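You operate a simulated robot arm through the tools that you are given. There is no shell and no other tool. Be economical: measure what you need, move in short steps, check, and stop when the job is done.

The job below is to be done with a simulated robot arm. You get a single attempt, and the scene is never put back.

Task
Wrap the 30 cm parcel in 3 layers of film, with the brake set as the pack list says.
Fine: swing the film arm in to wrap, and out again after; keep your hand on the crank, clear of the turntable. Set down upright: what you pick out.
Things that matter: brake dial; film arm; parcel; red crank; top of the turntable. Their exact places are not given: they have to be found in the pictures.

The check looks at the end state, three seconds after you hand in, the way a careful person would. Anything else that was tipped, shoved, dropped, spilled or broken makes it a failure.

Robot
A 6-joint arm with a two-finger parallel gripper on a trunk, on a base that drives. Base frame: it is fixed to the floor where the robot stands at the start and does not move with it; the origin is under the middle of the robot, x ahead of it, y to its left, z up; the surface under the hand at the start is at about z = 862. Units: mm, degrees, N and s.
With the tool pointing down near the work surface it reaches from about 340 to 860 mm from the robot's upright axis, wherever it stands. Its first joint turns from -115.0 to 115.0 degrees. Places, roughly: brake dial [400, -600, 900]; film arm [800, -300, 900]; red crank [400, 0, 900]; top of the turntable [600, -300, 900]. Payload 3.43 kg.
Tool frame: the origin (TCP) lies between the finger pads and is the grasp point; the fingertips stand 34 mm ahead of it; z points along the fingers, y is the line along which they close. The gripper opens to 128 mm. The fingers are 24 mm wide and 12 mm thick; the gripper's body (48 by 130 mm) begins 96 mm behind the TCP.
Orientation is that of the tool frame in the base frame, as [roll, pitch, yaw] about the fixed x, y, z axes, in that order (R = Rz(yaw) Ry(pitch) Rx(roll)). With the fingers straight down and closing along the base's y, the tool's x points along the base's -x, its y along +y and its z along -z.

Tools
- The arm moves only by the tool send_rows. Its argument "series" is a list of rows, each a list of 3 entries, a list of its own where there are three numbers: the shift along the tool's x, y, z in m, then the turn, a rotation vector about the tool's x, y, z in degrees, then the finger opening in m, from 0 to 0.128. In form: [[[tx, ty, tz], [wx, wy, wz], claw], ...]. A call has 1 to 20 rows; each row shifts and turns the commanded pose from where the row before left it, along the tool's axes as they then stand. A row lasts 0.2 s, in which the tool goes at most 50 mm and 8.6 degrees; a call with a longer step from one row to the next is refused whole, and so is a gripper value outside its range. Where a pose cannot be reached the arm comes as near as it can. A force on the tool above 90 N (or 10 N above the force at the start of the call, whichever is more), or a blocked arm, ends the call early, and 0.2 s more pass. The fingers move at their own pace (about 108 mm/s each) and stop on an object; they squeeze with about 40 N. The grip force told is the motor's: it shows also when the fingers shut on nothing. Time passes only in rows, and 0.2 s behind the last, so rows that do not move let the fingers close. The reply holds the time, the measured pose of the TCP, the force on the tool along the base axes, the opening and the grip force, in the units named above and with some noise, with the torque about the TCP (base axes, N m) and any sound that the robot's microphone picked up.
- Cameras (640 x 400 px; columns grow to the right, rows downward): "scene" is now at [-16.2, 157.3, 1439.3]; the picture's right is [-0.49, -0.87, 0.00], its down [-0.50, 0.28, -0.82] and it looks along [0.71, -0.40, -0.58] (base axes); focal length 269 px, centre (320, 200). "wrist" rides on the gripper at [76, -11, -160] in the tool frame; the picture's right is [0.15, 0.99, 0.00], its down [-0.88, 0.13, -0.46] and it looks along [-0.45, 0.07, 0.89] (tool axes); focal length 234 px, centre (320, 200).
- get_image(camera): a new picture of that camera. The clock stands still meanwhile.
- slide_trunk(by): slides the trunk up (or, below 0, down) by that many mm; the arm and the scene camera ride with it, the base frame stays. It gives what a move gives, with no picture.
- base_move(legs): drives the robot by 1 to 6 legs, each [ahead, turn to the left] in mm and degrees, along the robot's own axes; the way and the turn of a leg run together, so that a leg with both is an arc; at most 1500 mm and 180 degrees a leg. The arm and the cameras ride along, it lands a little off, and it stops where it bumps. It gives what a move gives.
- turn_head(pan, tilt): turns the head with the scene camera to pan (to the left, within 103 degrees either way) and tilt (down, from -29 to 69), counted from straight ahead of the robot. It gives what a move gives.
- locate(camera, pixels): for up to 12 pixels [column, row] of the newest picture of that camera ("zoom" is the newest enlarged one), the place [x, y, z] in the base frame of the surface seen there, good to about 2 mm, but the place of the scene camera against the robot may be out by one fixed shift of up to 12 mm in any direction. The clock stands still meanwhile.
- inspect(camera, box): a new picture of the part [left, top, right, bottom] of that camera's present view, enlarged. The clock stands still meanwhile.
- close_job(): hands the job in; it is judged then, once.

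Keep the steps short. Do not move on a guess: measure, check each grasp and each placing, and mend mistakes. In all there are 80 turns and 60 pictures (those below and enlarged ones count). Leave the gripper open and the arm clear of the work at the hand-in unless told otherwise, and finish with a single line.

The tools are called by a JSON object that holds its "api" and its "payload". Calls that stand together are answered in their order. send_rows: Moves the arm, as the interface text tells. Its arguments: {"type":"object","properties":{"series":{"type":"array"}},"required":["series"]} The other tools are called the same way: slide_trunk (by) slides the trunk up or down; base_move (legs) drives the base; turn_head (pan, tilt) turns the head that bears the scene camera; get_image (camera) takes a picture; locate (camera, pixels) gives the place of the surface under pixels of a picture; inspect (camera, box) takes an enlarged picture of a part of a camera's view; close_job () hands the job in.

At the start:

```text
time: 0.0
tool_pos: [559.7, -96.4, 1196.0]
ee_rot: [-180.0, 0.0, 180.0]
contact_force: [0.3, -0.9, 0.3]
torque: [-0.01, -0.01, 0.02]
finger_gap: 128.0
grip_force: 0.1
trunk travel left (down, up): [-700.0, 90.0]
robot x, y, heading: [-1.2, -1.0, 0.0]
head pan, tilt: [-29.3, 35.1]
```

scene: 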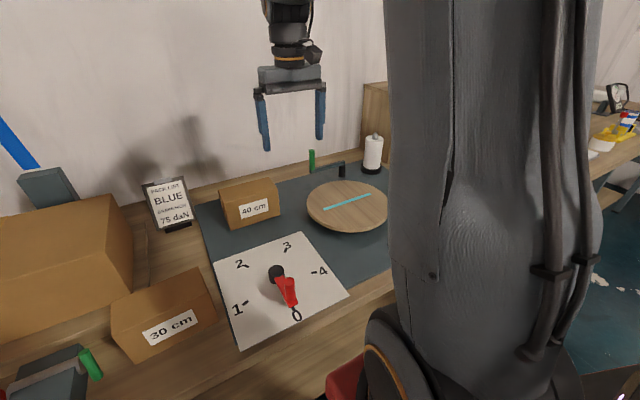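
wrist: 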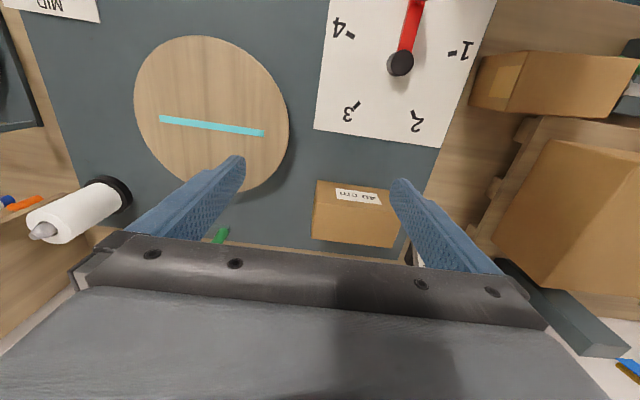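

I see a pack list at about (168,205), the 30 cm parcel at (165,310), and the crank at (285,285). I'll read the list first, then look to the right for the brake dial.

{"api": "inspect", "payload": {"camera": "scene", "box": [120, 160, 240, 240]}}

{"api": "inspect", "payload": {"camera": "scene", "box": [200, 130, 400, 360]}}

{"api": "turn_head", "payload": {"pan": -75, "tilt": 40}}

{"api": "get_image", "payload": {"camera": "scene"}}

```text
5.00 times, centred on (180, 200) of scene
```

zoom: 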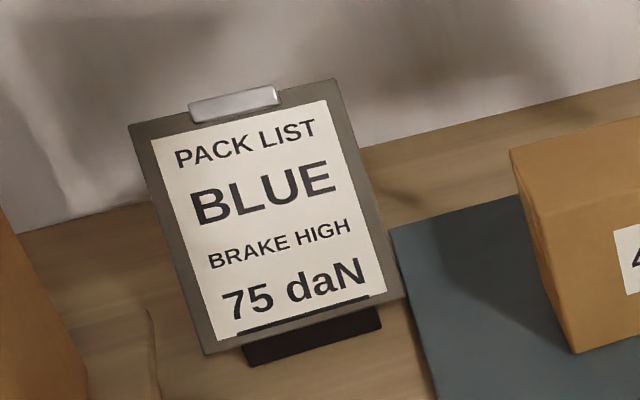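

```text
1.74 times, centred on (300, 245) of scene
```

zoom: 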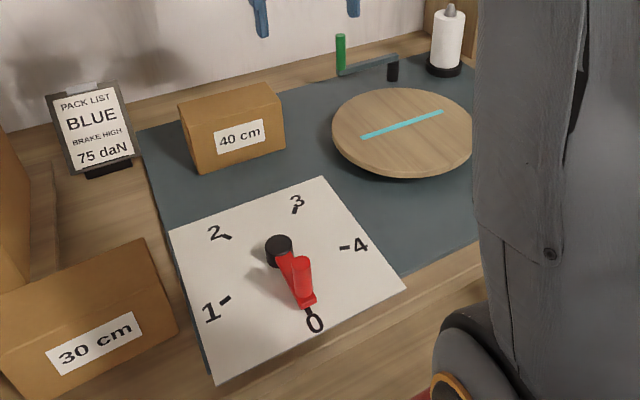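

```text
time: 1.1
tool_pos: [559.9, -97.4, 1195.0]
ee_rot: [179.9, 0.0, -180.0]
contact_force: [-0.3, -0.9, -0.1]
torque: [0.0, -0.01, 0.03]
finger_gap: 128.0
grip_force: 0.2
trunk travel left (down, up): [-700.0, 90.0]
robot x, y, heading: [2.1, 3.1, -0.1]
head pan, tilt: [-75.0, 40.0]
```

```text
55 pictures are left
```

scene: 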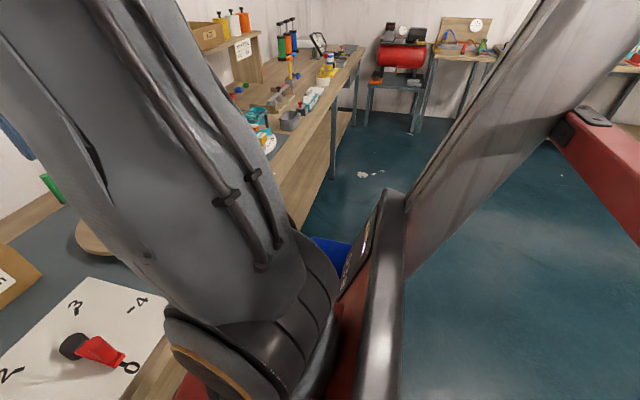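

The list says BLUE, brake HIGH, 75 daN. The arm hides the dial, so I'll move the hand to the right at the same height and look with the wrist camera.

{"api": "send_rows", "payload": {"series": [[[0.02, -0.04, 0], [0, 0, 0], 0.128], [[0.02, -0.04, 0], [0, 0, 0], 0.128], [[0.02, -0.04, 0], [0, 0, 0], 0.128], [[0.02, -0.04, 0], [0, 0, 0], 0.128], [[0.02, -0.04, 0], [0, 0, 0], 0.128], [[0.02, -0.04, 0], [0, 0, 0], 0.128], [[0.02, -0.04, 0], [0, 0, 0], 0.128], [[0.02, -0.04, 0], [0, 0, 0], 0.128], [[0.02, -0.04, 0], [0, 0, 0], 0.128], [[0.02, -0.04, 0], [0, 0, 0], 0.128], [[0, 0, 0], [0, 0, 0], 0.128]]}}

{"api": "turn_head", "payload": {"pan": -40, "tilt": 40}}

{"api": "get_image", "payload": {"camera": "wrist"}}

{"api": "get_image", "payload": {"camera": "scene"}}

```text
time: 3.5
tool_pos: [358.3, -496.6, 1197.2]
ee_rot: [180.0, 0.0, -180.0]
contact_force: [0.1, -0.9, 0.5]
torque: [0.01, 0.01, -0.01]
finger_gap: 128.2
grip_force: 0.1
trunk travel left (down, up): [-700.0, 90.0]
robot x, y, heading: [-0.3, 1.9, -0.1]
head pan, tilt: [-75.0, 40.0]
```

```text
time: 4.5
tool_pos: [358.8, -497.5, 1198.3]
ee_rot: [179.9, 0.0, -179.9]
contact_force: [0.1, 0.3, -0.4]
torque: [0.0, 0.01, 0.01]
finger_gap: 128.0
grip_force: 0.1
trunk travel left (down, up): [-700.0, 90.0]
robot x, y, heading: [-0.4, -1.0, 0.1]
head pan, tilt: [-40.0, 40.0]
```

```text
54 pictures are left
```

wrist: 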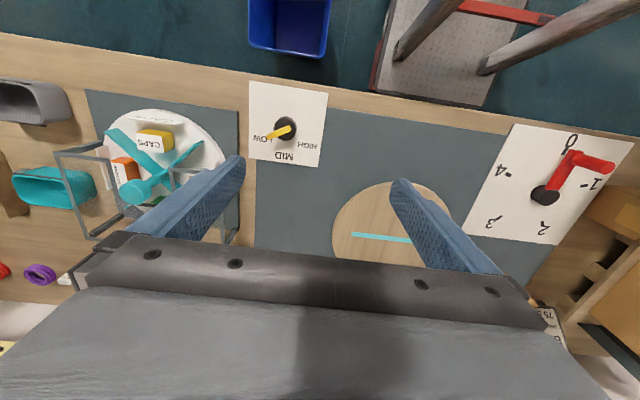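

```text
53 pictures are left
```

scene: 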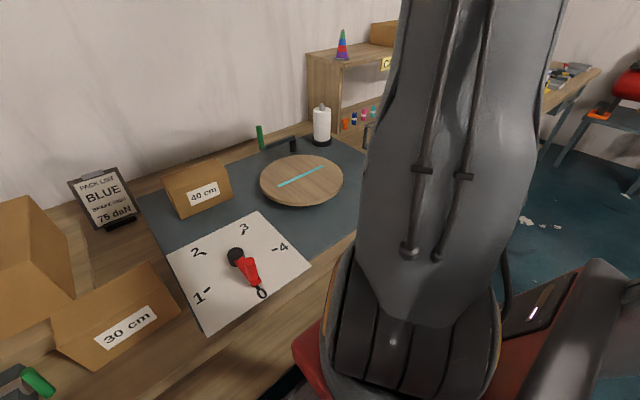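

The dial is at about (285,128) and its pointer is at LOW. The crank is at about (545,190), pointing at 0. I'll enlarge both and measure them.

{"api": "inspect", "payload": {"camera": "wrist", "box": [240, 75, 340, 175]}}

{"api": "locate", "payload": {"camera": "wrist", "pixels": [[285, 128], [272, 133], [290, 158], [312, 145], [265, 137], [380, 237], [570, 141], [545, 196], [573, 158], [608, 165], [260, 95], [435, 200]]}}

{"api": "inspect", "payload": {"camera": "wrist", "box": [460, 110, 640, 250]}}

{"api": "inspect", "payload": {"camera": "scene", "box": [230, 90, 370, 220]}}

{"api": "locate", "payload": {"camera": "scene", "pixels": [[235, 253], [251, 260], [254, 283], [245, 225], [195, 250], [200, 296], [278, 247], [262, 293], [259, 130], [262, 146], [293, 143], [322, 140]]}}

```text
4.00 times, centred on (290, 125) of wrist
```

zoom: 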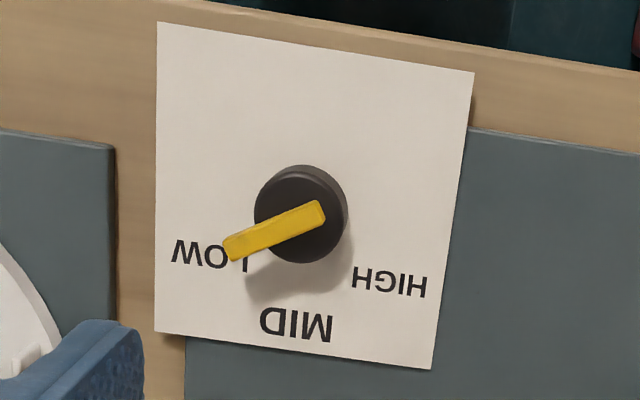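

```text
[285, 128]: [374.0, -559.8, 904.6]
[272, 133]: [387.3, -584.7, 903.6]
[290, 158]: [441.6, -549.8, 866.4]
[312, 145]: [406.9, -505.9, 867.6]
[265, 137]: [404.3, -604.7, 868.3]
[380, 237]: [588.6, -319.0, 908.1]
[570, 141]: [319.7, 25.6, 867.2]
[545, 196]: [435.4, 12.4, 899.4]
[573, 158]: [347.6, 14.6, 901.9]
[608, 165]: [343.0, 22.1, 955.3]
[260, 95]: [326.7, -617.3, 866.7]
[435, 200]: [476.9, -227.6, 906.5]
```

```text
2.86 times, centred on (550, 180) of wrist
```

zoom: 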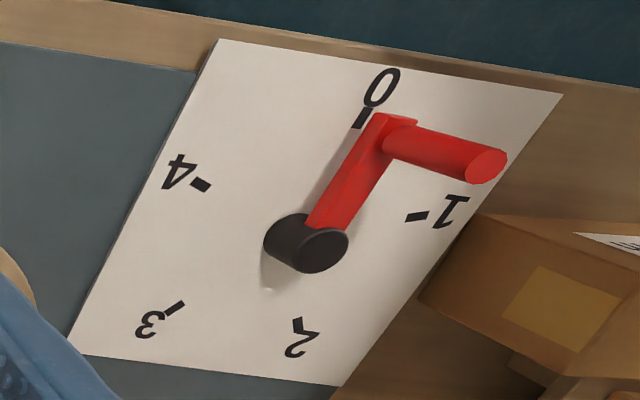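

```text
3.08 times, centred on (300, 155) of scene
```

zoom: 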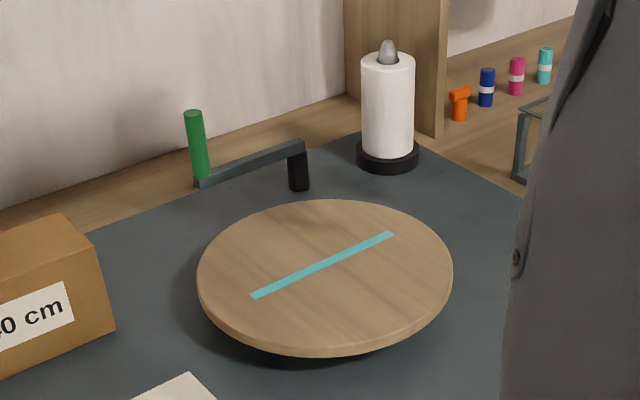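

```text
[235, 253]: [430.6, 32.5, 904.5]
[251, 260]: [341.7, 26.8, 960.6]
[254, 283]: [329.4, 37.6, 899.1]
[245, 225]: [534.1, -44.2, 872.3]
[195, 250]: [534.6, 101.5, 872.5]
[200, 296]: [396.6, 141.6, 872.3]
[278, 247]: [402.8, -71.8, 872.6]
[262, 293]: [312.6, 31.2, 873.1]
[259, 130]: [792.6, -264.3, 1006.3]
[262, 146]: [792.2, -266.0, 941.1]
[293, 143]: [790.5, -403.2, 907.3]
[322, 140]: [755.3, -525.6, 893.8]
```

The dial must go from LOW to HIGH. The crank numbers run clockwise from 0 to 4. Next I'll look left at the 30 cm parcel and whatever stands around it.

{"api": "turn_head", "payload": {"pan": 10, "tilt": 42}}

{"api": "get_image", "payload": {"camera": "scene"}}

```text
time: 5.7
tool_pos: [358.5, -497.3, 1197.4]
ee_rot: [179.9, 0.0, 180.0]
contact_force: [0.2, -0.2, -0.5]
torque: [-0.01, -0.05, 0.01]
finger_gap: 128.1
grip_force: 0.0
trunk travel left (down, up): [-700.0, 90.0]
robot x, y, heading: [5.4, -1.8, 0.4]
head pan, tilt: [10.0, 42.0]
```

```text
49 pictures are left
```

scene: 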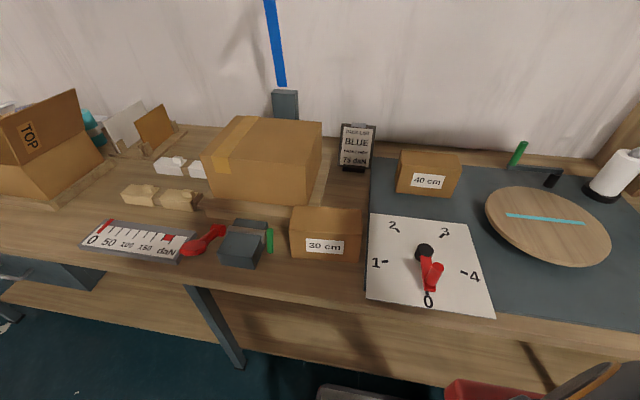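

The strapping gear on the left belongs to another station: BLUE and 75 daN are for that. For this job it's BRAKE HIGH. Now I'll measure the 30 cm box.

{"api": "inspect", "payload": {"camera": "scene", "box": [220, 180, 380, 280]}}

{"api": "locate", "payload": {"camera": "scene", "pixels": [[293, 210], [364, 212], [294, 234], [357, 237], [325, 223], [291, 256], [358, 260], [270, 233], [270, 250], [545, 219], [508, 215], [582, 223]]}}

{"api": "locate", "payload": {"camera": "scene", "pixels": [[487, 210], [607, 240], [520, 190], [548, 258], [400, 155], [460, 158], [322, 165], [400, 262], [372, 262], [425, 250], [437, 270], [428, 300]]}}

```text
4.00 times, centred on (300, 230) of scene
```

zoom: 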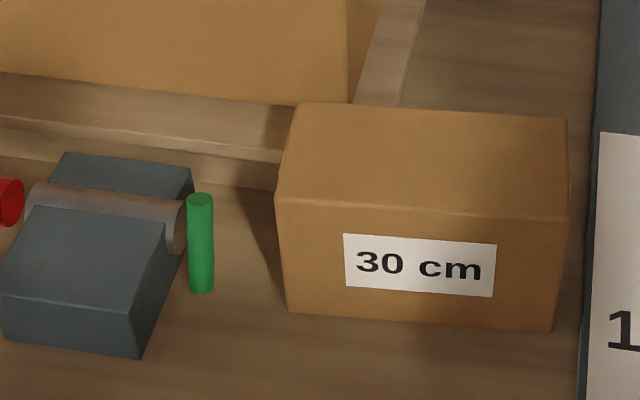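

```text
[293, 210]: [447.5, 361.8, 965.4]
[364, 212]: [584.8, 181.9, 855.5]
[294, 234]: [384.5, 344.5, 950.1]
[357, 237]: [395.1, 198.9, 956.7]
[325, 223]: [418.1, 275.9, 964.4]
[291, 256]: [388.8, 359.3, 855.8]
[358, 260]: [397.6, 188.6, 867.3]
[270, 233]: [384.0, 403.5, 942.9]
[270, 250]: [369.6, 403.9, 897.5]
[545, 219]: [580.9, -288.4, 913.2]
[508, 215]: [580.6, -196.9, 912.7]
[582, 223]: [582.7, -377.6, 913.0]
```

```text
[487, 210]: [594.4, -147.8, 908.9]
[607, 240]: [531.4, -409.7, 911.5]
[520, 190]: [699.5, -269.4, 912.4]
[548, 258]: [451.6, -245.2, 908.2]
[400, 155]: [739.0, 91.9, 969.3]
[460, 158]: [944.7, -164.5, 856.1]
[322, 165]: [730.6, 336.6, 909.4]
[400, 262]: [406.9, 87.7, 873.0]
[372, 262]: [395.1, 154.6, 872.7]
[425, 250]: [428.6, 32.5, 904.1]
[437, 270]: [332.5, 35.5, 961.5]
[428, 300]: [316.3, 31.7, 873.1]
```

The dial comes first. I'll enlarge it in the wrist camera and measure the hub, pointer and labels exactly.

{"api": "inspect", "payload": {"camera": "wrist", "box": [240, 75, 340, 175]}}

{"api": "locate", "payload": {"camera": "zoom", "pixels": [[226, 244], [318, 212], [260, 215], [345, 200], [300, 170], [215, 250], [390, 282], [297, 325], [157, 25], [473, 72], [432, 368], [156, 330]]}}

{"api": "locate", "payload": {"camera": "zoom", "pixels": [[233, 255], [236, 240], [285, 190], [325, 230], [310, 255], [270, 190]]}}

```text
4.00 times, centred on (290, 125) of wrist
```

zoom: 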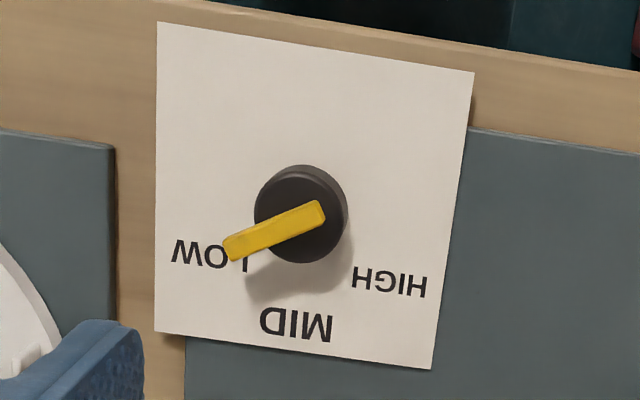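

```text
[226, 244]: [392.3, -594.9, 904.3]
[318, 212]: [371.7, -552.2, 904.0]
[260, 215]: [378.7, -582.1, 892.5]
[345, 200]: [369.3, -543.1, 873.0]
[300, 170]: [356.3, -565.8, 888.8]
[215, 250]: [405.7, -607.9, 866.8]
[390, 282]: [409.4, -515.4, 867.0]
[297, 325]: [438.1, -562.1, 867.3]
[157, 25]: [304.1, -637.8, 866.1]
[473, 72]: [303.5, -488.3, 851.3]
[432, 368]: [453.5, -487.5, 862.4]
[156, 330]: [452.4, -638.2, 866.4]
```

```text
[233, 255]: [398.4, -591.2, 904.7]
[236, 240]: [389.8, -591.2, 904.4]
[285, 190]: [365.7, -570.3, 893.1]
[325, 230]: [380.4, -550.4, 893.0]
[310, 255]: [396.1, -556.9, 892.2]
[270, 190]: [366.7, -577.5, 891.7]
```

The hub is at about (378,-562). The knob top is at z 893, the pointer top at 904 and the plate at 867. The pointer is at about -61° from +x, and HIGH is at about +58°. I'll go over it, turn the fingers across the pointer and stop above to check.

{"api": "send_rows", "payload": {"series": [[[-0.01, -0.0325, 0], [0, 0, 0], 0.128], [[-0.0095, -0.032, 0], [0, 0, 0], 0.128], [[0, 0, 0.025], [0, 0, 7.5], 0.128], [[0, 0, 0.025], [0, 0, 7.5], 0.128], [[0, 0, 0.025], [0, 0, 7.5], 0.128], [[0, 0, 0.025], [0, 0, 7.5], 0.128], [[0, 0, 0.025], [0, 0, 7.5], 0.128], [[0, 0, 0.025], [0, 0, 7.5], 0.128], [[0, 0, 0.025], [0, 0, 7.5], 0.128], [[0, 0, 0.025], [0, 0, 7.5], 0.128], [[0, 0, 0], [0, 0, 0], 0.128]]}}

{"api": "get_image", "payload": {"camera": "wrist"}}

```text
time: 8.1
tool_pos: [378.5, -562.1, 995.3]
ee_rot: [180.0, 0.0, 119.9]
contact_force: [-0.2, 0.4, -0.2]
torque: [0.0, 0.02, 0.0]
finger_gap: 128.1
grip_force: 0.0
trunk travel left (down, up): [-700.0, 90.0]
robot x, y, heading: [-0.6, -3.8, -0.1]
head pan, tilt: [10.0, 42.0]
```

```text
46 pictures are left
```

wrist: 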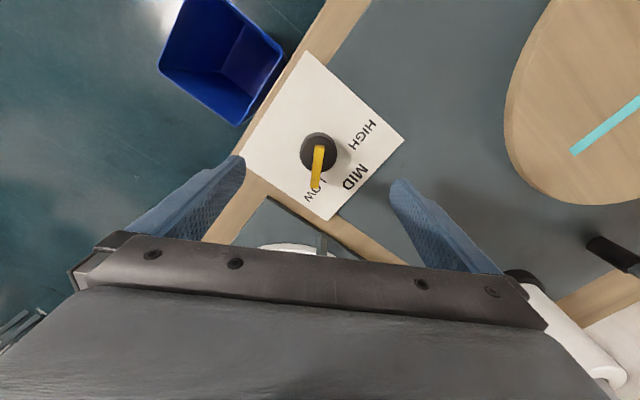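

The fingers straddle the pointer squarely, with the knob at (318,152) centred between them. I'll narrow them, go down to z 906 and close.

{"api": "send_rows", "payload": {"series": [[[0, 0, 0.03], [0, 0, 0], 0.09], [[0, 0, 0.03], [0, 0, 0], 0.09], [[0, 0, 0.03], [0, 0, 0], 0.09], [[0, 0, 0], [0, 0, 0], 0.09], [[0, 0, 0], [0, 0, 0], 0.03], [[0, 0, 0], [0, 0, 0], 0.03], [[0, 0, 0], [0, 0, 0], 0.03]]}}

```text
time: 9.7
tool_pos: [377.0, -562.2, 904.3]
ee_rot: [180.0, 0.0, 120.0]
contact_force: [-22.4, -14.7, -2.6]
torque: [-0.8, 0.81, -0.05]
finger_gap: 43.1
grip_force: 44.7
trunk travel left (down, up): [-700.0, 90.0]
robot x, y, heading: [-2.8, -1.1, -0.3]
head pan, tilt: [10.0, 42.0]
```

The gap is 43 mm, so I have the knob, with a small side load. I'll ease 2 mm along it and turn +120° in steps.

{"api": "send_rows", "payload": {"series": [[[0, -0.002, 0], [0, 0, 0], 0.03], [[0, 0, 0], [0, 0, -7.5], 0.03], [[0, 0, 0], [0, 0, -7.5], 0.03], [[0, 0, 0], [0, 0, -7.5], 0.03], [[0, 0, 0], [0, 0, -7.5], 0.03], [[0, 0, 0], [0, 0, 0], 0.03]]}}

```text
time: 11.1
tool_pos: [376.6, -562.0, 905.4]
ee_rot: [180.0, 0.0, 150.1]
contact_force: [-13.9, -13.9, -0.8]
torque: [-0.3, 0.55, -0.03]
finger_gap: 43.0
grip_force: 45.1
trunk travel left (down, up): [-700.0, 90.0]
robot x, y, heading: [-5.0, -1.6, 0.2]
head pan, tilt: [10.0, 42.0]
```

{"api": "send_rows", "payload": {"series": [[[0, -0.0015, 0], [0, 0, -7.5], 0.03], [[0, 0, 0], [0, 0, -7.5], 0.03], [[0, 0, 0], [0, 0, -7.5], 0.03], [[0, 0, 0], [0, 0, -7.5], 0.03], [[0, 0, 0], [0, 0, -7.5], 0.03], [[0, 0, 0], [0, 0, -7.5], 0.03], [[0, 0, 0], [0, 0, -7.5], 0.03], [[0, 0, 0], [0, 0, -7.5], 0.03], [[0, 0, 0], [0, 0, -7.5], 0.03], [[0, 0, 0], [0, 0, -7.5], 0.03], [[0, 0, 0], [0, 0, -7.5], 0.03], [[0, 0, 0], [0, 0, -7.5], 0.03], [[0, 0, 0], [0, 0, 0], 0.03]]}}

{"api": "get_image", "payload": {"camera": "wrist"}}

```text
time: 13.9
tool_pos: [377.5, -563.6, 905.8]
ee_rot: [-180.0, 0.0, -119.8]
contact_force: [9.5, -10.5, -5.1]
torque: [-0.52, -0.46, -0.62]
finger_gap: 43.2
grip_force: 44.7
trunk travel left (down, up): [-700.0, 90.0]
robot x, y, heading: [1.0, -2.3, 0.0]
head pan, tilt: [10.0, 42.0]
```

```text
45 pictures are left
```

wrist: 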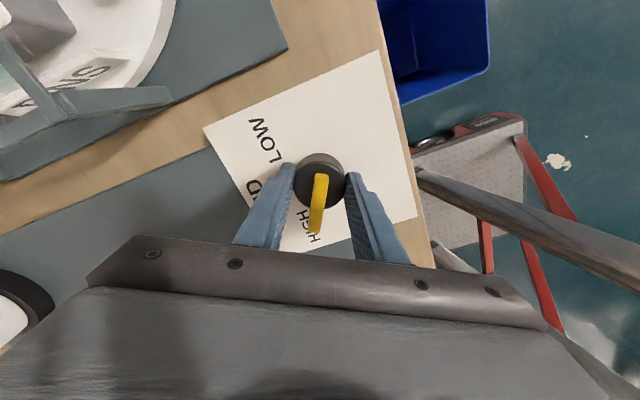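

The pointer has followed and now points at HIGH. I'll open, rise straight up, and look from above.

{"api": "send_rows", "payload": {"series": [[[0, 0, 0], [0, 0, 0], 0.09], [[0, 0, 0], [0, 0, 0], 0.09], [[0, 0, -0.03], [0, 0, 0], 0.09], [[0, 0, -0.04], [0, 0, 0], 0.09], [[0, 0, -0.05], [0, 0, 0], 0.09], [[0, 0, -0.05], [0, 0, 7.5], 0.128], [[0, 0, -0.05], [0, 0, 7.5], 0.128], [[0, 0, 0], [0, 0, 7.5], 0.128], [[0, 0, 0], [0, 0, 7.5], 0.128], [[0, 0, 0], [0, 0, 7.5], 0.128], [[0, 0, 0], [0, 0, 7.5], 0.128], [[0, 0, 0], [0, 0, 7.5], 0.128], [[0, 0, 0], [0, 0, 7.5], 0.128], [[0, 0, 0], [0, 0, 0], 0.128]]}}

{"api": "inspect", "payload": {"camera": "wrist", "box": [200, 60, 440, 220]}}

```text
time: 16.9
tool_pos: [374.7, -564.0, 1125.3]
ee_rot: [179.9, -0.1, 179.9]
contact_force: [0.2, -0.4, -0.7]
torque: [0.0, -0.06, 0.01]
finger_gap: 128.1
grip_force: 0.1
trunk travel left (down, up): [-700.0, 90.0]
robot x, y, heading: [-3.4, -2.0, 0.0]
head pan, tilt: [10.0, 42.0]
```

```text
2.50 times, centred on (320, 140) of wrist
```

zoom: 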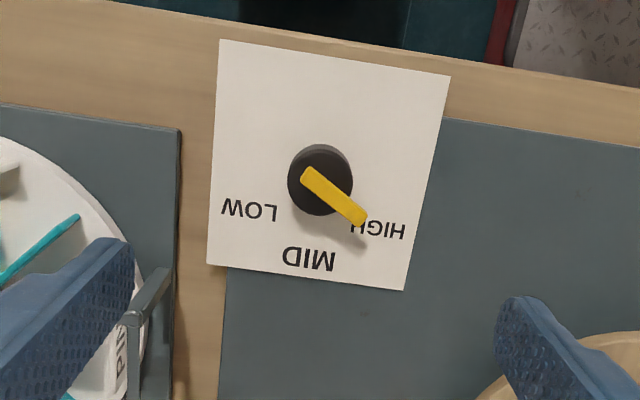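

The brake is at HIGH. Now I'll swing the hand, held high, over to the 30 cm parcel.

{"api": "send_rows", "payload": {"series": [[[0, 0, -0.04], [0, 0, 0], 0.128], [[0, 0, -0.04], [0, 0, 0], 0.128], [[-0.0094, 0.0455, 0], [0, 0, 0], 0.128], [[-0.0094, 0.0455, 0], [0, 0, 0], 0.128], [[-0.0094, 0.0455, 0], [0, 0, 0], 0.128], [[-0.0094, 0.0455, 0], [0, 0, 0], 0.128], [[-0.0094, 0.0455, 0], [0, 0, 0], 0.128], [[-0.0094, 0.0455, 0], [0, 0, 0], 0.128], [[-0.0094, 0.0455, 0], [0, 0, 0], 0.128], [[-0.0094, 0.0455, 0], [0, 0, 0], 0.128], [[0.008, 0.046, 0], [0, 0, 0], 0.128], [[0.008, 0.046, 0], [0, 0, 0], 0.128], [[0.008, 0.046, 0], [0, 0, 0], 0.128], [[0.008, 0.046, 0], [0, 0, 0], 0.128], [[0.008, 0.046, 0], [0, 0, 0], 0.128], [[0.008, 0.046, 0], [0, 0, 0], 0.128], [[0.008, 0.046, 0], [0, 0, 0], 0.128], [[0.008, 0.046, 0], [0, 0, 0], 0.128], [[0.008, 0.046, 0], [0, 0, 0], 0.128], [[0, 0, 0], [0, 0, 0], 0.128]]}}

{"api": "get_image", "payload": {"camera": "wrist"}}

```text
time: 21.1
tool_pos: [378.5, 214.7, 1206.4]
ee_rot: [-180.0, 0.0, 180.0]
contact_force: [0.2, 0.6, 0.8]
torque: [-0.03, 0.01, 0.0]
finger_gap: 127.8
grip_force: 0.1
trunk travel left (down, up): [-700.0, 90.0]
robot x, y, heading: [-4.5, 0.4, -0.2]
head pan, tilt: [10.0, 42.0]
```

```text
43 pictures are left
```

wrist: 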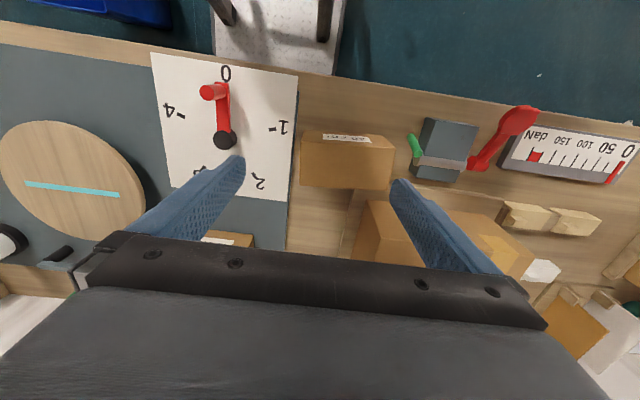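

{"api": "inspect", "payload": {"camera": "wrist", "box": [280, 110, 460, 220]}}

{"api": "locate", "payload": {"camera": "wrist", "pixels": [[302, 134], [302, 160], [388, 142], [390, 166], [345, 148], [306, 184], [388, 186], [300, 186], [412, 138], [416, 154], [355, 200], [345, 210]]}}

```text
3.56 times, centred on (370, 165) of wrist
```

zoom: 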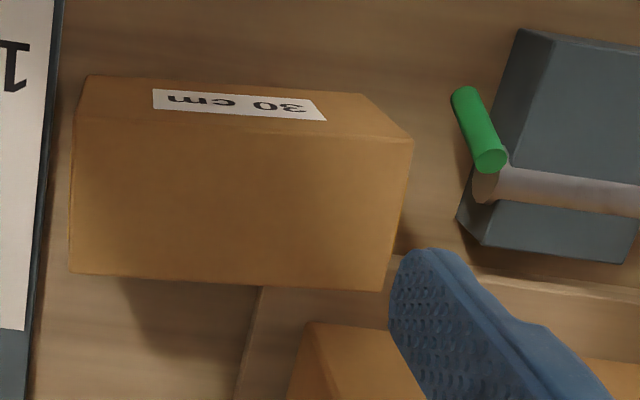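

```text
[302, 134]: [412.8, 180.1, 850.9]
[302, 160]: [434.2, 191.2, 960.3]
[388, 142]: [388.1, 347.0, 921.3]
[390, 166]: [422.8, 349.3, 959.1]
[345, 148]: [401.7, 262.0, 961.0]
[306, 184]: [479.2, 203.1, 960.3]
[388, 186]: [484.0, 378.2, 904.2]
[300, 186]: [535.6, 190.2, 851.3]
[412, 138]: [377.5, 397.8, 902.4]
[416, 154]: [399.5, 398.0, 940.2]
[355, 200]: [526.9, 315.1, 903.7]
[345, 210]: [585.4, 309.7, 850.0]
```

{"api": "locate", "payload": {"camera": "zoom", "pixels": [[82, 137], [406, 146], [377, 284], [75, 267], [240, 278], [330, 260], [240, 298], [265, 300], [320, 330], [240, 110], [395, 240], [430, 230]]}}

{"api": "locate", "payload": {"camera": "zoom", "pixels": [[350, 310], [300, 300], [280, 295], [160, 290], [245, 320], [225, 125], [250, 281]]}}

```text
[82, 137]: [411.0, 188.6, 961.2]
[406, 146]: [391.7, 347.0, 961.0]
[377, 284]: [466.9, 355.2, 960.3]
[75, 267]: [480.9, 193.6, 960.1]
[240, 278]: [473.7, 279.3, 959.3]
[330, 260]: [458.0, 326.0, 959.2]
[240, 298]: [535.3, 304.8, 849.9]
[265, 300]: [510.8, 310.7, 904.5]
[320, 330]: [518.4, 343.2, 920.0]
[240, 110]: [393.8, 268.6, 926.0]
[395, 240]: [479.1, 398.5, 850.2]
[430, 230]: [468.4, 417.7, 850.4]
```

```text
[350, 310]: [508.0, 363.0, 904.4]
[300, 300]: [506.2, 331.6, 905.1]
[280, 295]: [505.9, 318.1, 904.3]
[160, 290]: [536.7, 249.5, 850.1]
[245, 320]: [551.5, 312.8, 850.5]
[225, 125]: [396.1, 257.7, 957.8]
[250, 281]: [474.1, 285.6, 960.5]
```

The box is about 165 × 78 × 110 mm, centred at (438,271), with its top at 960 and its long side at about 96°. I'll grip it across the 78 mm side: move over it, turn the hand 96° and descend partway.

{"api": "send_rows", "payload": {"series": [[[-0.03, 0.028, 0], [0, 0, 0], 0.128], [[-0.029, 0.028, 0], [0, 0, 0], 0.128], [[0, 0, 0], [0, 0, -8], 0.128], [[0, 0, 0], [0, 0, -8], 0.128], [[0, 0, 0], [0, 0, -8], 0.128], [[0, 0, 0], [0, 0, -8], 0.128], [[0, 0, 0], [0, 0, -8], 0.128], [[0, 0, 0], [0, 0, -8], 0.128], [[0, 0, 0], [0, 0, -8], 0.128], [[0, 0, 0], [0, 0, -8], 0.128], [[0, 0, 0], [0, 0, -8], 0.128], [[0, 0, 0], [0, 0, -8], 0.128], [[0, 0, 0], [0, 0, -8], 0.128], [[0, 0, 0], [0, 0, -8], 0.128], [[0, 0, 0.04], [0, 0, 0], 0.114], [[0, 0, 0.04], [0, 0, 0], 0.114], [[0, 0, 0.04], [0, 0, 0], 0.114], [[0, 0, 0.04], [0, 0, 0], 0.114], [[0, 0, 0], [0, 0, 0], 0.114]]}}

{"api": "get_image", "payload": {"camera": "wrist"}}

{"api": "get_image", "payload": {"camera": "scene"}}

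```text
time: 25.1
tool_pos: [437.0, 270.7, 1045.4]
ee_rot: [-179.9, -0.1, -84.1]
contact_force: [-0.6, 0.0, 0.8]
torque: [0.01, -0.02, 0.0]
finger_gap: 113.8
grip_force: 0.0
trunk travel left (down, up): [-700.0, 90.0]
robot x, y, heading: [-0.2, -0.1, 0.0]
head pan, tilt: [10.0, 42.0]
```

```text
41 pictures are left
```

wrist: 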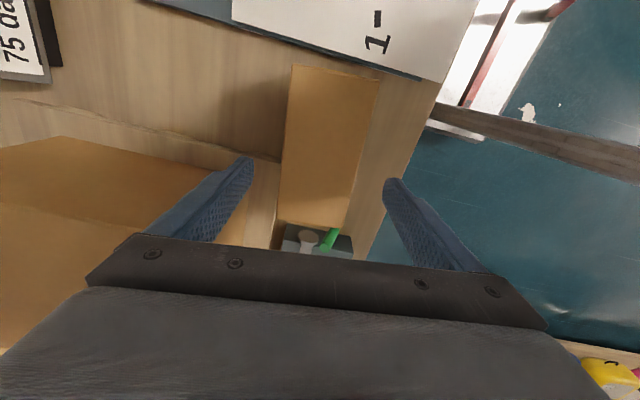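

```text
40 pictures are left
```

scene: 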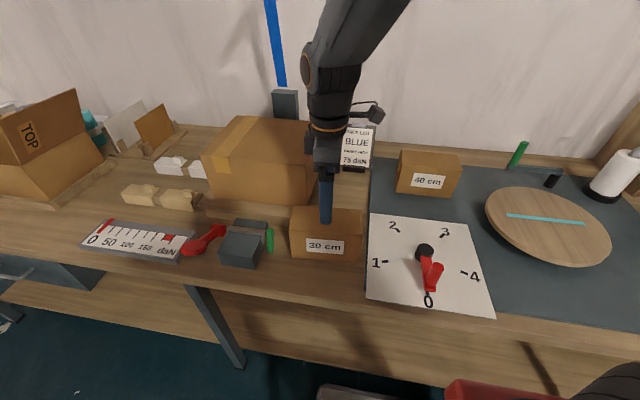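

The box lies centred between the fingers. I'll descend to z ≈ 910 and close.

{"api": "send_rows", "payload": {"series": [[[0, 0, 0.04], [0, 0, 0], 0.114], [[0, 0, 0.04], [0, 0, 0], 0.114], [[0, 0, 0.035], [0, 0, 0], 0.114], [[0, 0, 0.02], [0, 0, 0], 0.114], [[0, 0, 0], [0, 0, 0], 0.114], [[0, 0, 0], [0, 0, 0], 0.06], [[0, 0, 0], [0, 0, 0], 0.06], [[0, 0, 0], [0, 0, 0], 0.06]]}}

```text
time: 26.9
tool_pos: [437.5, 270.4, 908.9]
ee_rot: [179.9, -0.1, -84.0]
contact_force: [-6.4, -2.8, -0.4]
torque: [-0.27, 0.01, -0.03]
finger_gap: 85.4
grip_force: 40.1
trunk travel left (down, up): [-700.0, 90.0]
robot x, y, heading: [-3.0, -0.2, 0.0]
head pan, tilt: [10.0, 42.0]
```

I have the parcel at 85 mm. I'll lift it slowly and check.

{"api": "send_rows", "payload": {"series": [[[0, 0, -0.015], [0, 0, 0], 0.06], [[0, 0, -0.03], [0, 0, 0], 0.06], [[0, 0, -0.04], [0, 0, 0], 0.06], [[0, 0, -0.04], [0, 0, 0], 0.06], [[0, 0, -0.04], [0, 0, 0], 0.06], [[0, 0, -0.04], [0, 0, 0], 0.06], [[0, 0, 0], [0, 0, 0], 0.06]]}}

{"api": "get_image", "payload": {"camera": "scene"}}

```text
time: 28.5
tool_pos: [438.3, 269.4, 1116.4]
ee_rot: [-180.0, 0.0, -84.0]
contact_force: [0.7, -0.2, -5.5]
torque: [0.01, -0.01, -0.01]
finger_gap: 84.9
grip_force: 39.9
trunk travel left (down, up): [-700.0, 90.0]
robot x, y, heading: [-0.0, -1.8, -0.1]
head pan, tilt: [10.0, 42.0]
```

```text
39 pictures are left
```

scene: 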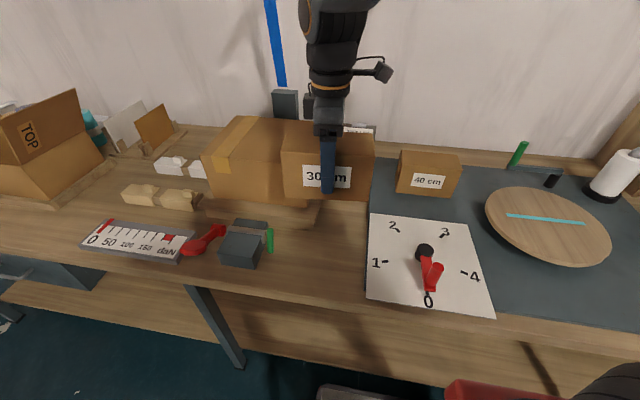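

The parcel hangs level and clears everything. I'll carry it over the turntable, turning -6° so its long side lies along the teal line.

{"api": "send_rows", "payload": {"series": [[[0, 0, 0], [0, 0, 6], 0.06], [[0.0432, -0.01146, 0], [0, 0, 0], 0.06], [[0.0432, -0.01146, 0], [0, 0, 0], 0.06], [[0.0432, -0.01146, 0], [0, 0, 0], 0.06], [[0.0432, -0.01146, 0], [0, 0, 0], 0.06], [[0.0432, -0.01146, 0], [0, 0, 0], 0.06], [[0.0432, -0.01146, 0], [0, 0, 0], 0.06], [[0.0432, -0.01146, 0], [0, 0, 0], 0.06], [[0.0432, -0.01146, 0], [0, 0, 0], 0.06], [[0.0432, -0.01146, 0], [0, 0, 0], 0.06], [[0.0432, -0.01146, 0], [0, 0, 0], 0.06], [[0.0432, -0.01146, 0], [0, 0, 0], 0.06], [[0.0432, -0.01146, 0], [0, 0, 0], 0.06], [[0.0432, -0.01146, 0], [0, 0, 0], 0.06], [[0, 0, 0], [0, 0, 0], 0.06]]}}

{"api": "turn_head", "payload": {"pan": -20, "tilt": 35}}

{"api": "get_image", "payload": {"camera": "scene"}}

{"api": "get_image", "payload": {"camera": "wrist"}}

```text
time: 31.7
tool_pos: [588.0, -292.1, 1115.2]
ee_rot: [-180.0, 0.0, -90.0]
contact_force: [-0.8, 0.2, -6.7]
torque: [0.03, -0.01, -0.03]
finger_gap: 85.2
grip_force: 40.1
trunk travel left (down, up): [-700.0, 90.0]
robot x, y, heading: [-1.0, -1.5, 0.2]
head pan, tilt: [10.0, 42.0]
```

```text
time: 32.7
tool_pos: [588.0, -292.2, 1115.9]
ee_rot: [-179.9, 0.0, -89.9]
contact_force: [-0.1, 0.7, -5.8]
torque: [-0.01, -0.01, -0.01]
finger_gap: 84.7
grip_force: 39.9
trunk travel left (down, up): [-700.0, 90.0]
robot x, y, heading: [4.3, 0.1, -0.1]
head pan, tilt: [-20.0, 35.0]
```

```text
38 pictures are left
```

scene: 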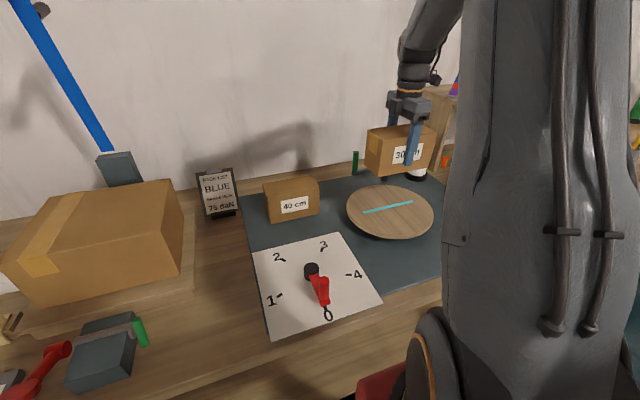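

```text
37 pictures are left
```

wrist: 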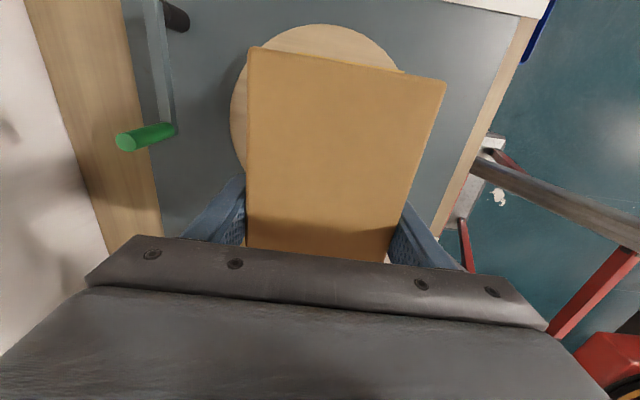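

The parcel is above the turntable. I'll compare it with the table: measure the teal line and rim, and the parcel's edges, in the same pictures.

{"api": "locate", "payload": {"camera": "wrist", "pixels": [[233, 105], [250, 45], [310, 26], [350, 32], [385, 55], [238, 150], [127, 140], [165, 130], [175, 15], [160, 60], [443, 85], [252, 52]]}}

{"api": "inspect", "payload": {"camera": "scene", "box": [330, 110, 450, 250]}}

{"api": "locate", "payload": {"camera": "scene", "pixels": [[363, 211], [412, 203], [388, 207], [348, 211], [432, 213], [385, 236], [380, 187], [352, 225], [420, 228], [366, 132], [384, 136], [368, 170]]}}

```text
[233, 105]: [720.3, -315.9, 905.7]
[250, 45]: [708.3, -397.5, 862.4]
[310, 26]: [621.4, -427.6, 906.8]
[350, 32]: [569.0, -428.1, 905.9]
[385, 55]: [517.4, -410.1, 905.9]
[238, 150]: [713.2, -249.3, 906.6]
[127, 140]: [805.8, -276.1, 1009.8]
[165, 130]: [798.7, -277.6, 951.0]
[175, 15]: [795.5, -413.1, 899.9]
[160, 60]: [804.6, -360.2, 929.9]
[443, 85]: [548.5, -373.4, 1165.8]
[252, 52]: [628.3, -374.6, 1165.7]
```

```text
2.86 times, centred on (390, 180) of scene
```

zoom: 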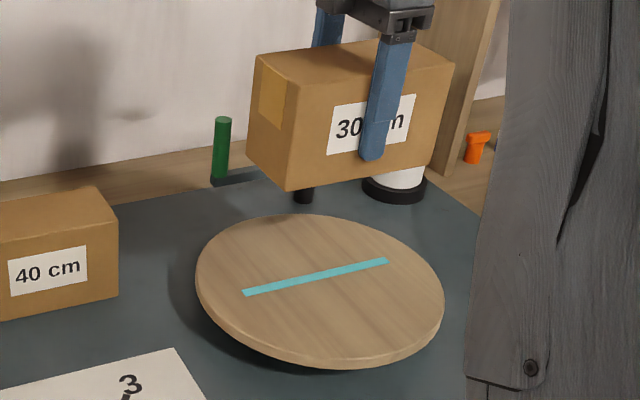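

```text
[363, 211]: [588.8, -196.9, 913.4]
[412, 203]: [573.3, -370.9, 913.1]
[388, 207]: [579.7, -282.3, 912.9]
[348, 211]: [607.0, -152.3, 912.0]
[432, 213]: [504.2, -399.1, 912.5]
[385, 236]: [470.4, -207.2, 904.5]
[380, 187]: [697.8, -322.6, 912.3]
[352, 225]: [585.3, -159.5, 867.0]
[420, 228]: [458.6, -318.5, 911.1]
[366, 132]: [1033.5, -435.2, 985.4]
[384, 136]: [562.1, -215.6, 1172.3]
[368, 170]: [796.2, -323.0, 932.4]
```

{"api": "locate", "payload": {"camera": "zoom", "pixels": [[246, 293], [385, 261], [315, 277], [290, 188], [432, 162]]}}

```text
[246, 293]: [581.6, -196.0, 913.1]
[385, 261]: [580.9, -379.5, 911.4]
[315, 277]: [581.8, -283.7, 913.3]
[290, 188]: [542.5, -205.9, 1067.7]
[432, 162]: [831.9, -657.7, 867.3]
```

The line runs along y through (586,-291), and the parcel is within about 2 mm of it. I'll shift 2 mm and lower to just above the surface.

{"api": "send_rows", "payload": {"series": [[[0, 0.002, 0.04], [0, 0, 0], 0.06], [[0, 0, 0.04], [0, 0, 0], 0.06], [[0, 0, 0.03], [0, 0, 0], 0.06], [[0, 0, 0.02], [0, 0, 0], 0.06], [[0, 0, 0.01], [0, 0, 0], 0.06], [[0, 0, 0.005], [0, 0, 0], 0.06], [[0, 0, 0.002], [0, 0, 0], 0.06], [[0, 0, 0], [0, 0, 0], 0.06]]}}

```text
time: 34.5
tool_pos: [586.4, -291.8, 969.5]
ee_rot: [-180.0, 0.0, -90.0]
contact_force: [0.3, 0.7, -5.3]
torque: [0.0, -0.03, 0.01]
finger_gap: 84.7
grip_force: 40.2
trunk travel left (down, up): [-700.0, 90.0]
robot x, y, heading: [-0.9, -0.8, -0.1]
head pan, tilt: [-20.0, 35.0]
```

Still hanging free. I'll lower it a millimetre at a time until the weight comes off.

{"api": "send_rows", "payload": {"series": [[[0, 0, 0.001], [0, 0, 0], 0.06], [[0, 0, 0.001], [0, 0, 0], 0.06], [[0, 0, 0.001], [0, 0, 0], 0.06], [[0, 0, 0], [0, 0, 0], 0.06]]}}

```text
time: 35.5
tool_pos: [585.1, -291.2, 965.9]
ee_rot: [-180.0, 0.0, -90.0]
contact_force: [0.0, -0.8, -6.3]
torque: [0.0, 0.02, -0.02]
finger_gap: 84.9
grip_force: 39.9
trunk travel left (down, up): [-700.0, 90.0]
robot x, y, heading: [-1.3, -0.1, -0.1]
head pan, tilt: [-20.0, 35.0]
```

{"api": "send_rows", "payload": {"series": [[[0, 0, 0.001], [0, 0, 0], 0.06], [[0, 0, 0.001], [0, 0, 0], 0.06], [[0, 0, 0], [0, 0, 0], 0.06]]}}

```text
time: 36.3
tool_pos: [585.3, -290.8, 966.7]
ee_rot: [-180.0, -0.2, -90.0]
contact_force: [-0.1, -1.0, 9.7]
torque: [-0.47, 0.66, 0.02]
finger_gap: 85.2
grip_force: 39.9
trunk travel left (down, up): [-700.0, 90.0]
robot x, y, heading: [-0.2, -1.3, -0.1]
head pan, tilt: [-20.0, 35.0]
```

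It's touching: the load reversed to +10 N. I'll open, rise and check.

{"api": "send_rows", "payload": {"series": [[[0, 0, -0.001], [0, 0, 0], 0.06], [[0, 0, 0], [0, 0, 0], 0.116], [[0, 0, 0], [0, 0, 0], 0.116], [[0, 0, 0], [0, 0, 0], 0.116], [[0, 0, -0.03], [0, 0, 0], 0.116], [[0, 0, -0.04], [0, 0, 0], 0.116], [[0, 0, -0.05], [0, 0, 0], 0.116], [[0, 0, -0.05], [0, 0, 0], 0.116], [[0, 0, -0.05], [0, 0, 0], 0.116], [[0, 0, 0], [0, 0, 0], 0.116]]}}

{"api": "get_image", "payload": {"camera": "wrist"}}

{"api": "inspect", "payload": {"camera": "scene", "box": [290, 110, 450, 250]}}

```text
time: 38.5
tool_pos: [586.7, -291.2, 1184.5]
ee_rot: [180.0, 0.0, -90.0]
contact_force: [-0.1, -0.6, -0.3]
torque: [-0.01, 0.0, -0.03]
finger_gap: 116.2
grip_force: 0.1
trunk travel left (down, up): [-700.0, 90.0]
robot x, y, heading: [-0.7, -0.1, 0.2]
head pan, tilt: [-20.0, 35.0]
```

```text
35 pictures are left
```

wrist: 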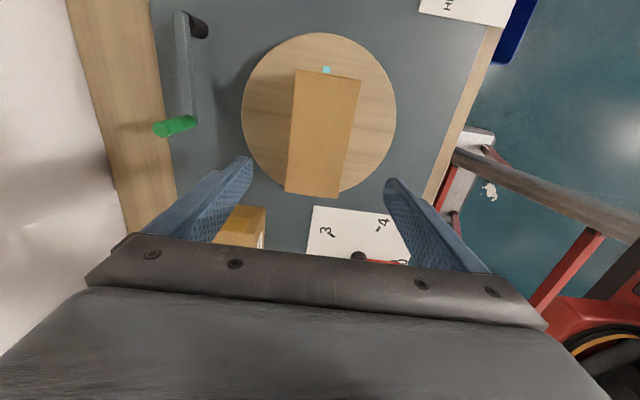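

```text
2.86 times, centred on (370, 180) of scene
```

zoom: 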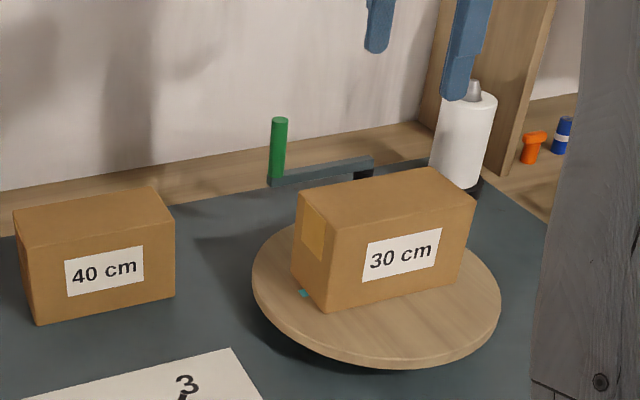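

The parcel stands upright on the centre of the table. Next is the film arm: I'll measure its handle and pivot, and turn the hand 180° so it can follow the swing.

{"api": "inspect", "payload": {"camera": "wrist", "box": [130, 0, 250, 150]}}

{"api": "locate", "payload": {"camera": "wrist", "pixels": [[158, 130], [162, 124], [190, 118], [188, 122], [175, 127], [180, 15], [188, 18], [205, 25], [202, 35], [182, 70], [189, 100], [192, 113]]}}

{"api": "send_rows", "payload": {"series": [[[0, 0, 0], [0, 0, 8.5], 0.06], [[0, 0, 0], [0, 0, 8.5], 0.06], [[0, 0, 0], [0, 0, 8.5], 0.06], [[0, 0, 0], [0, 0, 8.5], 0.06], [[0, 0, 0], [0, 0, 8.5], 0.06], [[0, 0, 0], [0, 0, 8.5], 0.06], [[0, 0, 0], [0, 0, 8.5], 0.06], [[0, 0, 0], [0, 0, 8.5], 0.06], [[0, 0, 0], [0, 0, 8.5], 0.06], [[0, 0, 0], [0, 0, 8.5], 0.06], [[0, 0, 0], [0, 0, 8.5], 0.06], [[0, 0, 0], [0, 0, 8.5], 0.06], [[0, 0, 0], [0, 0, 8.5], 0.06], [[0, 0, 0], [0, 0, 8.5], 0.06], [[0, 0, 0], [0, 0, 8.5], 0.06], [[0, 0, 0], [0, 0, 8.5], 0.06], [[0, 0, 0], [0, 0, 8.5], 0.06], [[0, 0, 0], [0, 0, 8.5], 0.06], [[0, 0, 0], [0, 0, 8.5], 0.06], [[0, 0, 0], [0, 0, 8.5], 0.06]]}}

```text
2.67 times, centred on (190, 75) of wrist
```

zoom: 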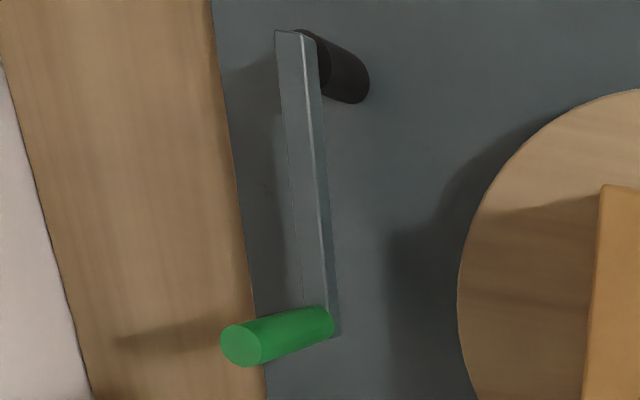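

```text
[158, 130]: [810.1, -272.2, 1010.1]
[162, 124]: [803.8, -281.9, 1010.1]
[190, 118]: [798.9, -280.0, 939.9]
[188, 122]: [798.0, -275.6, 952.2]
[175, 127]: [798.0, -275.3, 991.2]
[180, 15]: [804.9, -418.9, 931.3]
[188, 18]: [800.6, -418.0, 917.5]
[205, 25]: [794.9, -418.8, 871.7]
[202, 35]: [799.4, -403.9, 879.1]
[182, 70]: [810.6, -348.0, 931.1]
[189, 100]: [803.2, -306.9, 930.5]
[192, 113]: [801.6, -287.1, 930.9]
```

```text
time: 42.7
tool_pos: [586.0, -291.6, 1184.4]
ee_rot: [-180.0, 0.1, 99.9]
contact_force: [-0.7, -1.0, 0.0]
torque: [0.02, 0.01, -0.02]
finger_gap: 59.9
grip_force: 0.1
trunk travel left (down, up): [-700.0, 90.0]
robot x, y, heading: [0.1, -2.7, -0.1]
head pan, tilt: [-20.0, 35.0]
```

The handle axis is at about (807,-277), z 931–1010, and the pivot at about (806,-412). I'll finish the turn and move above the handle.

{"api": "send_rows", "payload": {"series": [[[0, 0, 0], [0, 0, 5], 0.06], [[0, 0, 0], [0, 0, 5], 0.06], [[0.003, 0.0442, 0], [0, 0, 0], 0.06], [[0.003, 0.0442, 0.01], [0, 0, 0], 0.06], [[0.003, 0.0442, 0.02], [0, 0, 0], 0.06], [[0.003, 0.0442, 0.03], [0, 0, 0], 0.06], [[0.0025, 0.0442, 0.02], [0, 0, 0], 0.06], [[0, 0, 0], [0, 0, 0], 0.06]]}}

{"api": "get_image", "payload": {"camera": "wrist"}}

```text
refused: row 6 steps farther than a row can; nothing moved
```

```text
32 pictures are left
```

wrist: 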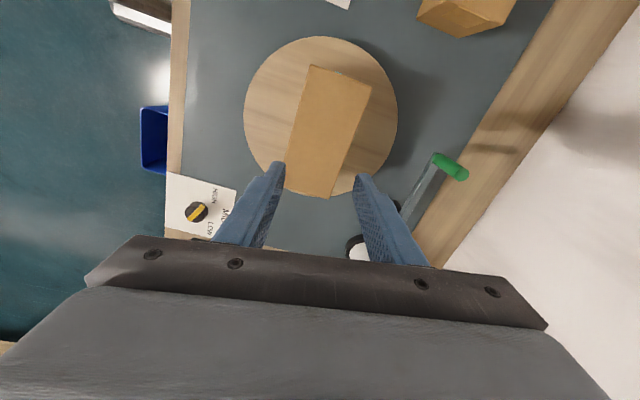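

A step was too long, so I'm sending it again with shorter steps.

{"api": "send_rows", "payload": {"series": [[[0, 0, 0], [0, 0, 5], 0.06], [[0, 0, 0], [0, 0, 5], 0.06], [[0.003, 0.0442, 0], [0, 0, 0], 0.06], [[0.003, 0.0442, 0.01], [0, 0, 0], 0.06], [[0.003, 0.0442, 0.02], [0, 0, 0], 0.06], [[0.003, 0.0442, 0.02], [0, 0, 0], 0.06], [[0.0025, 0.0442, 0.02], [0, 0, 0], 0.06], [[0, 0, 0.01], [0, 0, 0], 0.06], [[0, 0, 0], [0, 0, 0], 0.06]]}}

{"api": "get_image", "payload": {"camera": "wrist"}}

```text
time: 44.7
tool_pos: [799.4, -274.3, 1102.4]
ee_rot: [-180.0, 0.0, 89.9]
contact_force: [0.8, -0.6, 0.4]
torque: [0.02, 0.04, 0.0]
finger_gap: 60.1
grip_force: 0.1
out of reach, approached as far as the arm can: row 7
trunk travel left (down, up): [-700.0, 90.0]
robot x, y, heading: [0.9, -0.7, -0.0]
head pan, tilt: [-20.0, 35.0]
```

```text
31 pictures are left
```

wrist: 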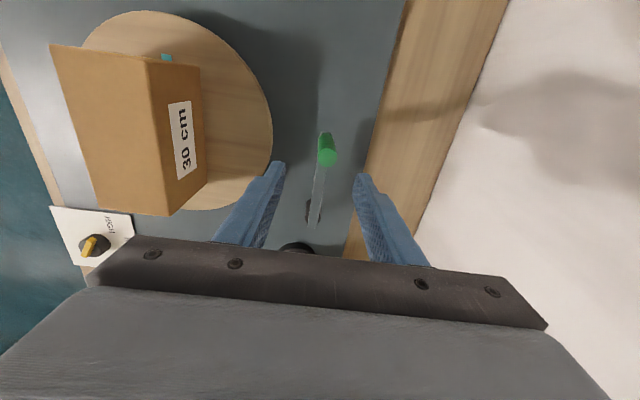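

The handle is between the fingers, about 8 mm toward the far one. I'll descend to z 985 and close gently on it.

{"api": "send_rows", "payload": {"series": [[[-0.002, 0, 0.03], [0, 0, 0], 0.06], [[0, 0, 0.03], [0, 0, 0], 0.06], [[0, 0, 0.03], [0, 0, 0], 0.06], [[0, 0, 0.027], [0, 0, 0], 0.06], [[0, 0, 0], [0, 0, 0], 0.06]]}}

{"api": "get_image", "payload": {"camera": "wrist"}}

```text
time: 45.9
tool_pos: [799.8, -276.3, 987.2]
ee_rot: [-180.0, -0.1, 89.9]
contact_force: [-0.3, -0.8, -0.6]
torque: [0.0, -0.01, 0.01]
finger_gap: 59.9
grip_force: 0.1
trunk travel left (down, up): [-700.0, 90.0]
robot x, y, heading: [-0.4, -0.4, 0.0]
head pan, tilt: [-20.0, 35.0]
```

```text
30 pictures are left
```

wrist: 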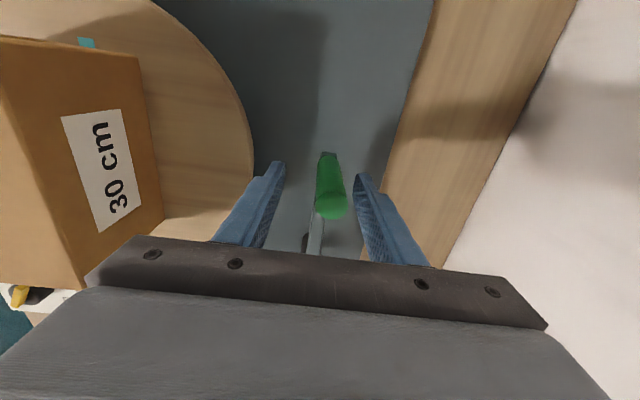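

{"api": "send_rows", "payload": {"series": [[[0, 0.006, 0], [0, 0, 0], 0.06], [[0, 0, 0], [0, 0, 0], 0.01], [[0, 0, 0], [0, 0, 0], 0.01], [[0, 0, 0], [0, 0, 0], 0.01]]}}

```text
time: 46.9
tool_pos: [805.2, -276.7, 986.4]
ee_rot: [179.9, 0.0, 90.0]
contact_force: [0.4, 0.0, 3.5]
torque: [0.2, 0.14, 0.02]
finger_gap: 21.8
grip_force: 44.8
trunk travel left (down, up): [-700.0, 90.0]
robot x, y, heading: [1.5, -1.5, -0.0]
head pan, tilt: [-20.0, 35.0]
```

I have the handle (22 mm wide) with almost no side load. I'll begin swinging it in along the arc, 30° first.

{"api": "send_rows", "payload": {"series": [[[-0.0012, -0.0177, 0], [0, 0, -7.5], 0.01], [[-0.0012, -0.0177, 0], [0, 0, -7.5], 0.01], [[-0.0012, -0.0177, 0], [0, 0, -7.5], 0.01], [[-0.0012, -0.0177, 0], [0, 0, -7.5], 0.01], [[0, 0, 0], [0, 0, 0], 0.01]]}}

```text
time: 48.1
tool_pos: [738.7, -295.1, 987.6]
ee_rot: [179.9, 0.1, 120.1]
contact_force: [8.9, -2.2, 6.7]
torque: [0.06, 0.27, 0.05]
finger_gap: 21.9
grip_force: 45.1
trunk travel left (down, up): [-700.0, 90.0]
robot x, y, heading: [0.6, 0.2, -0.2]
head pan, tilt: [-20.0, 35.0]
```

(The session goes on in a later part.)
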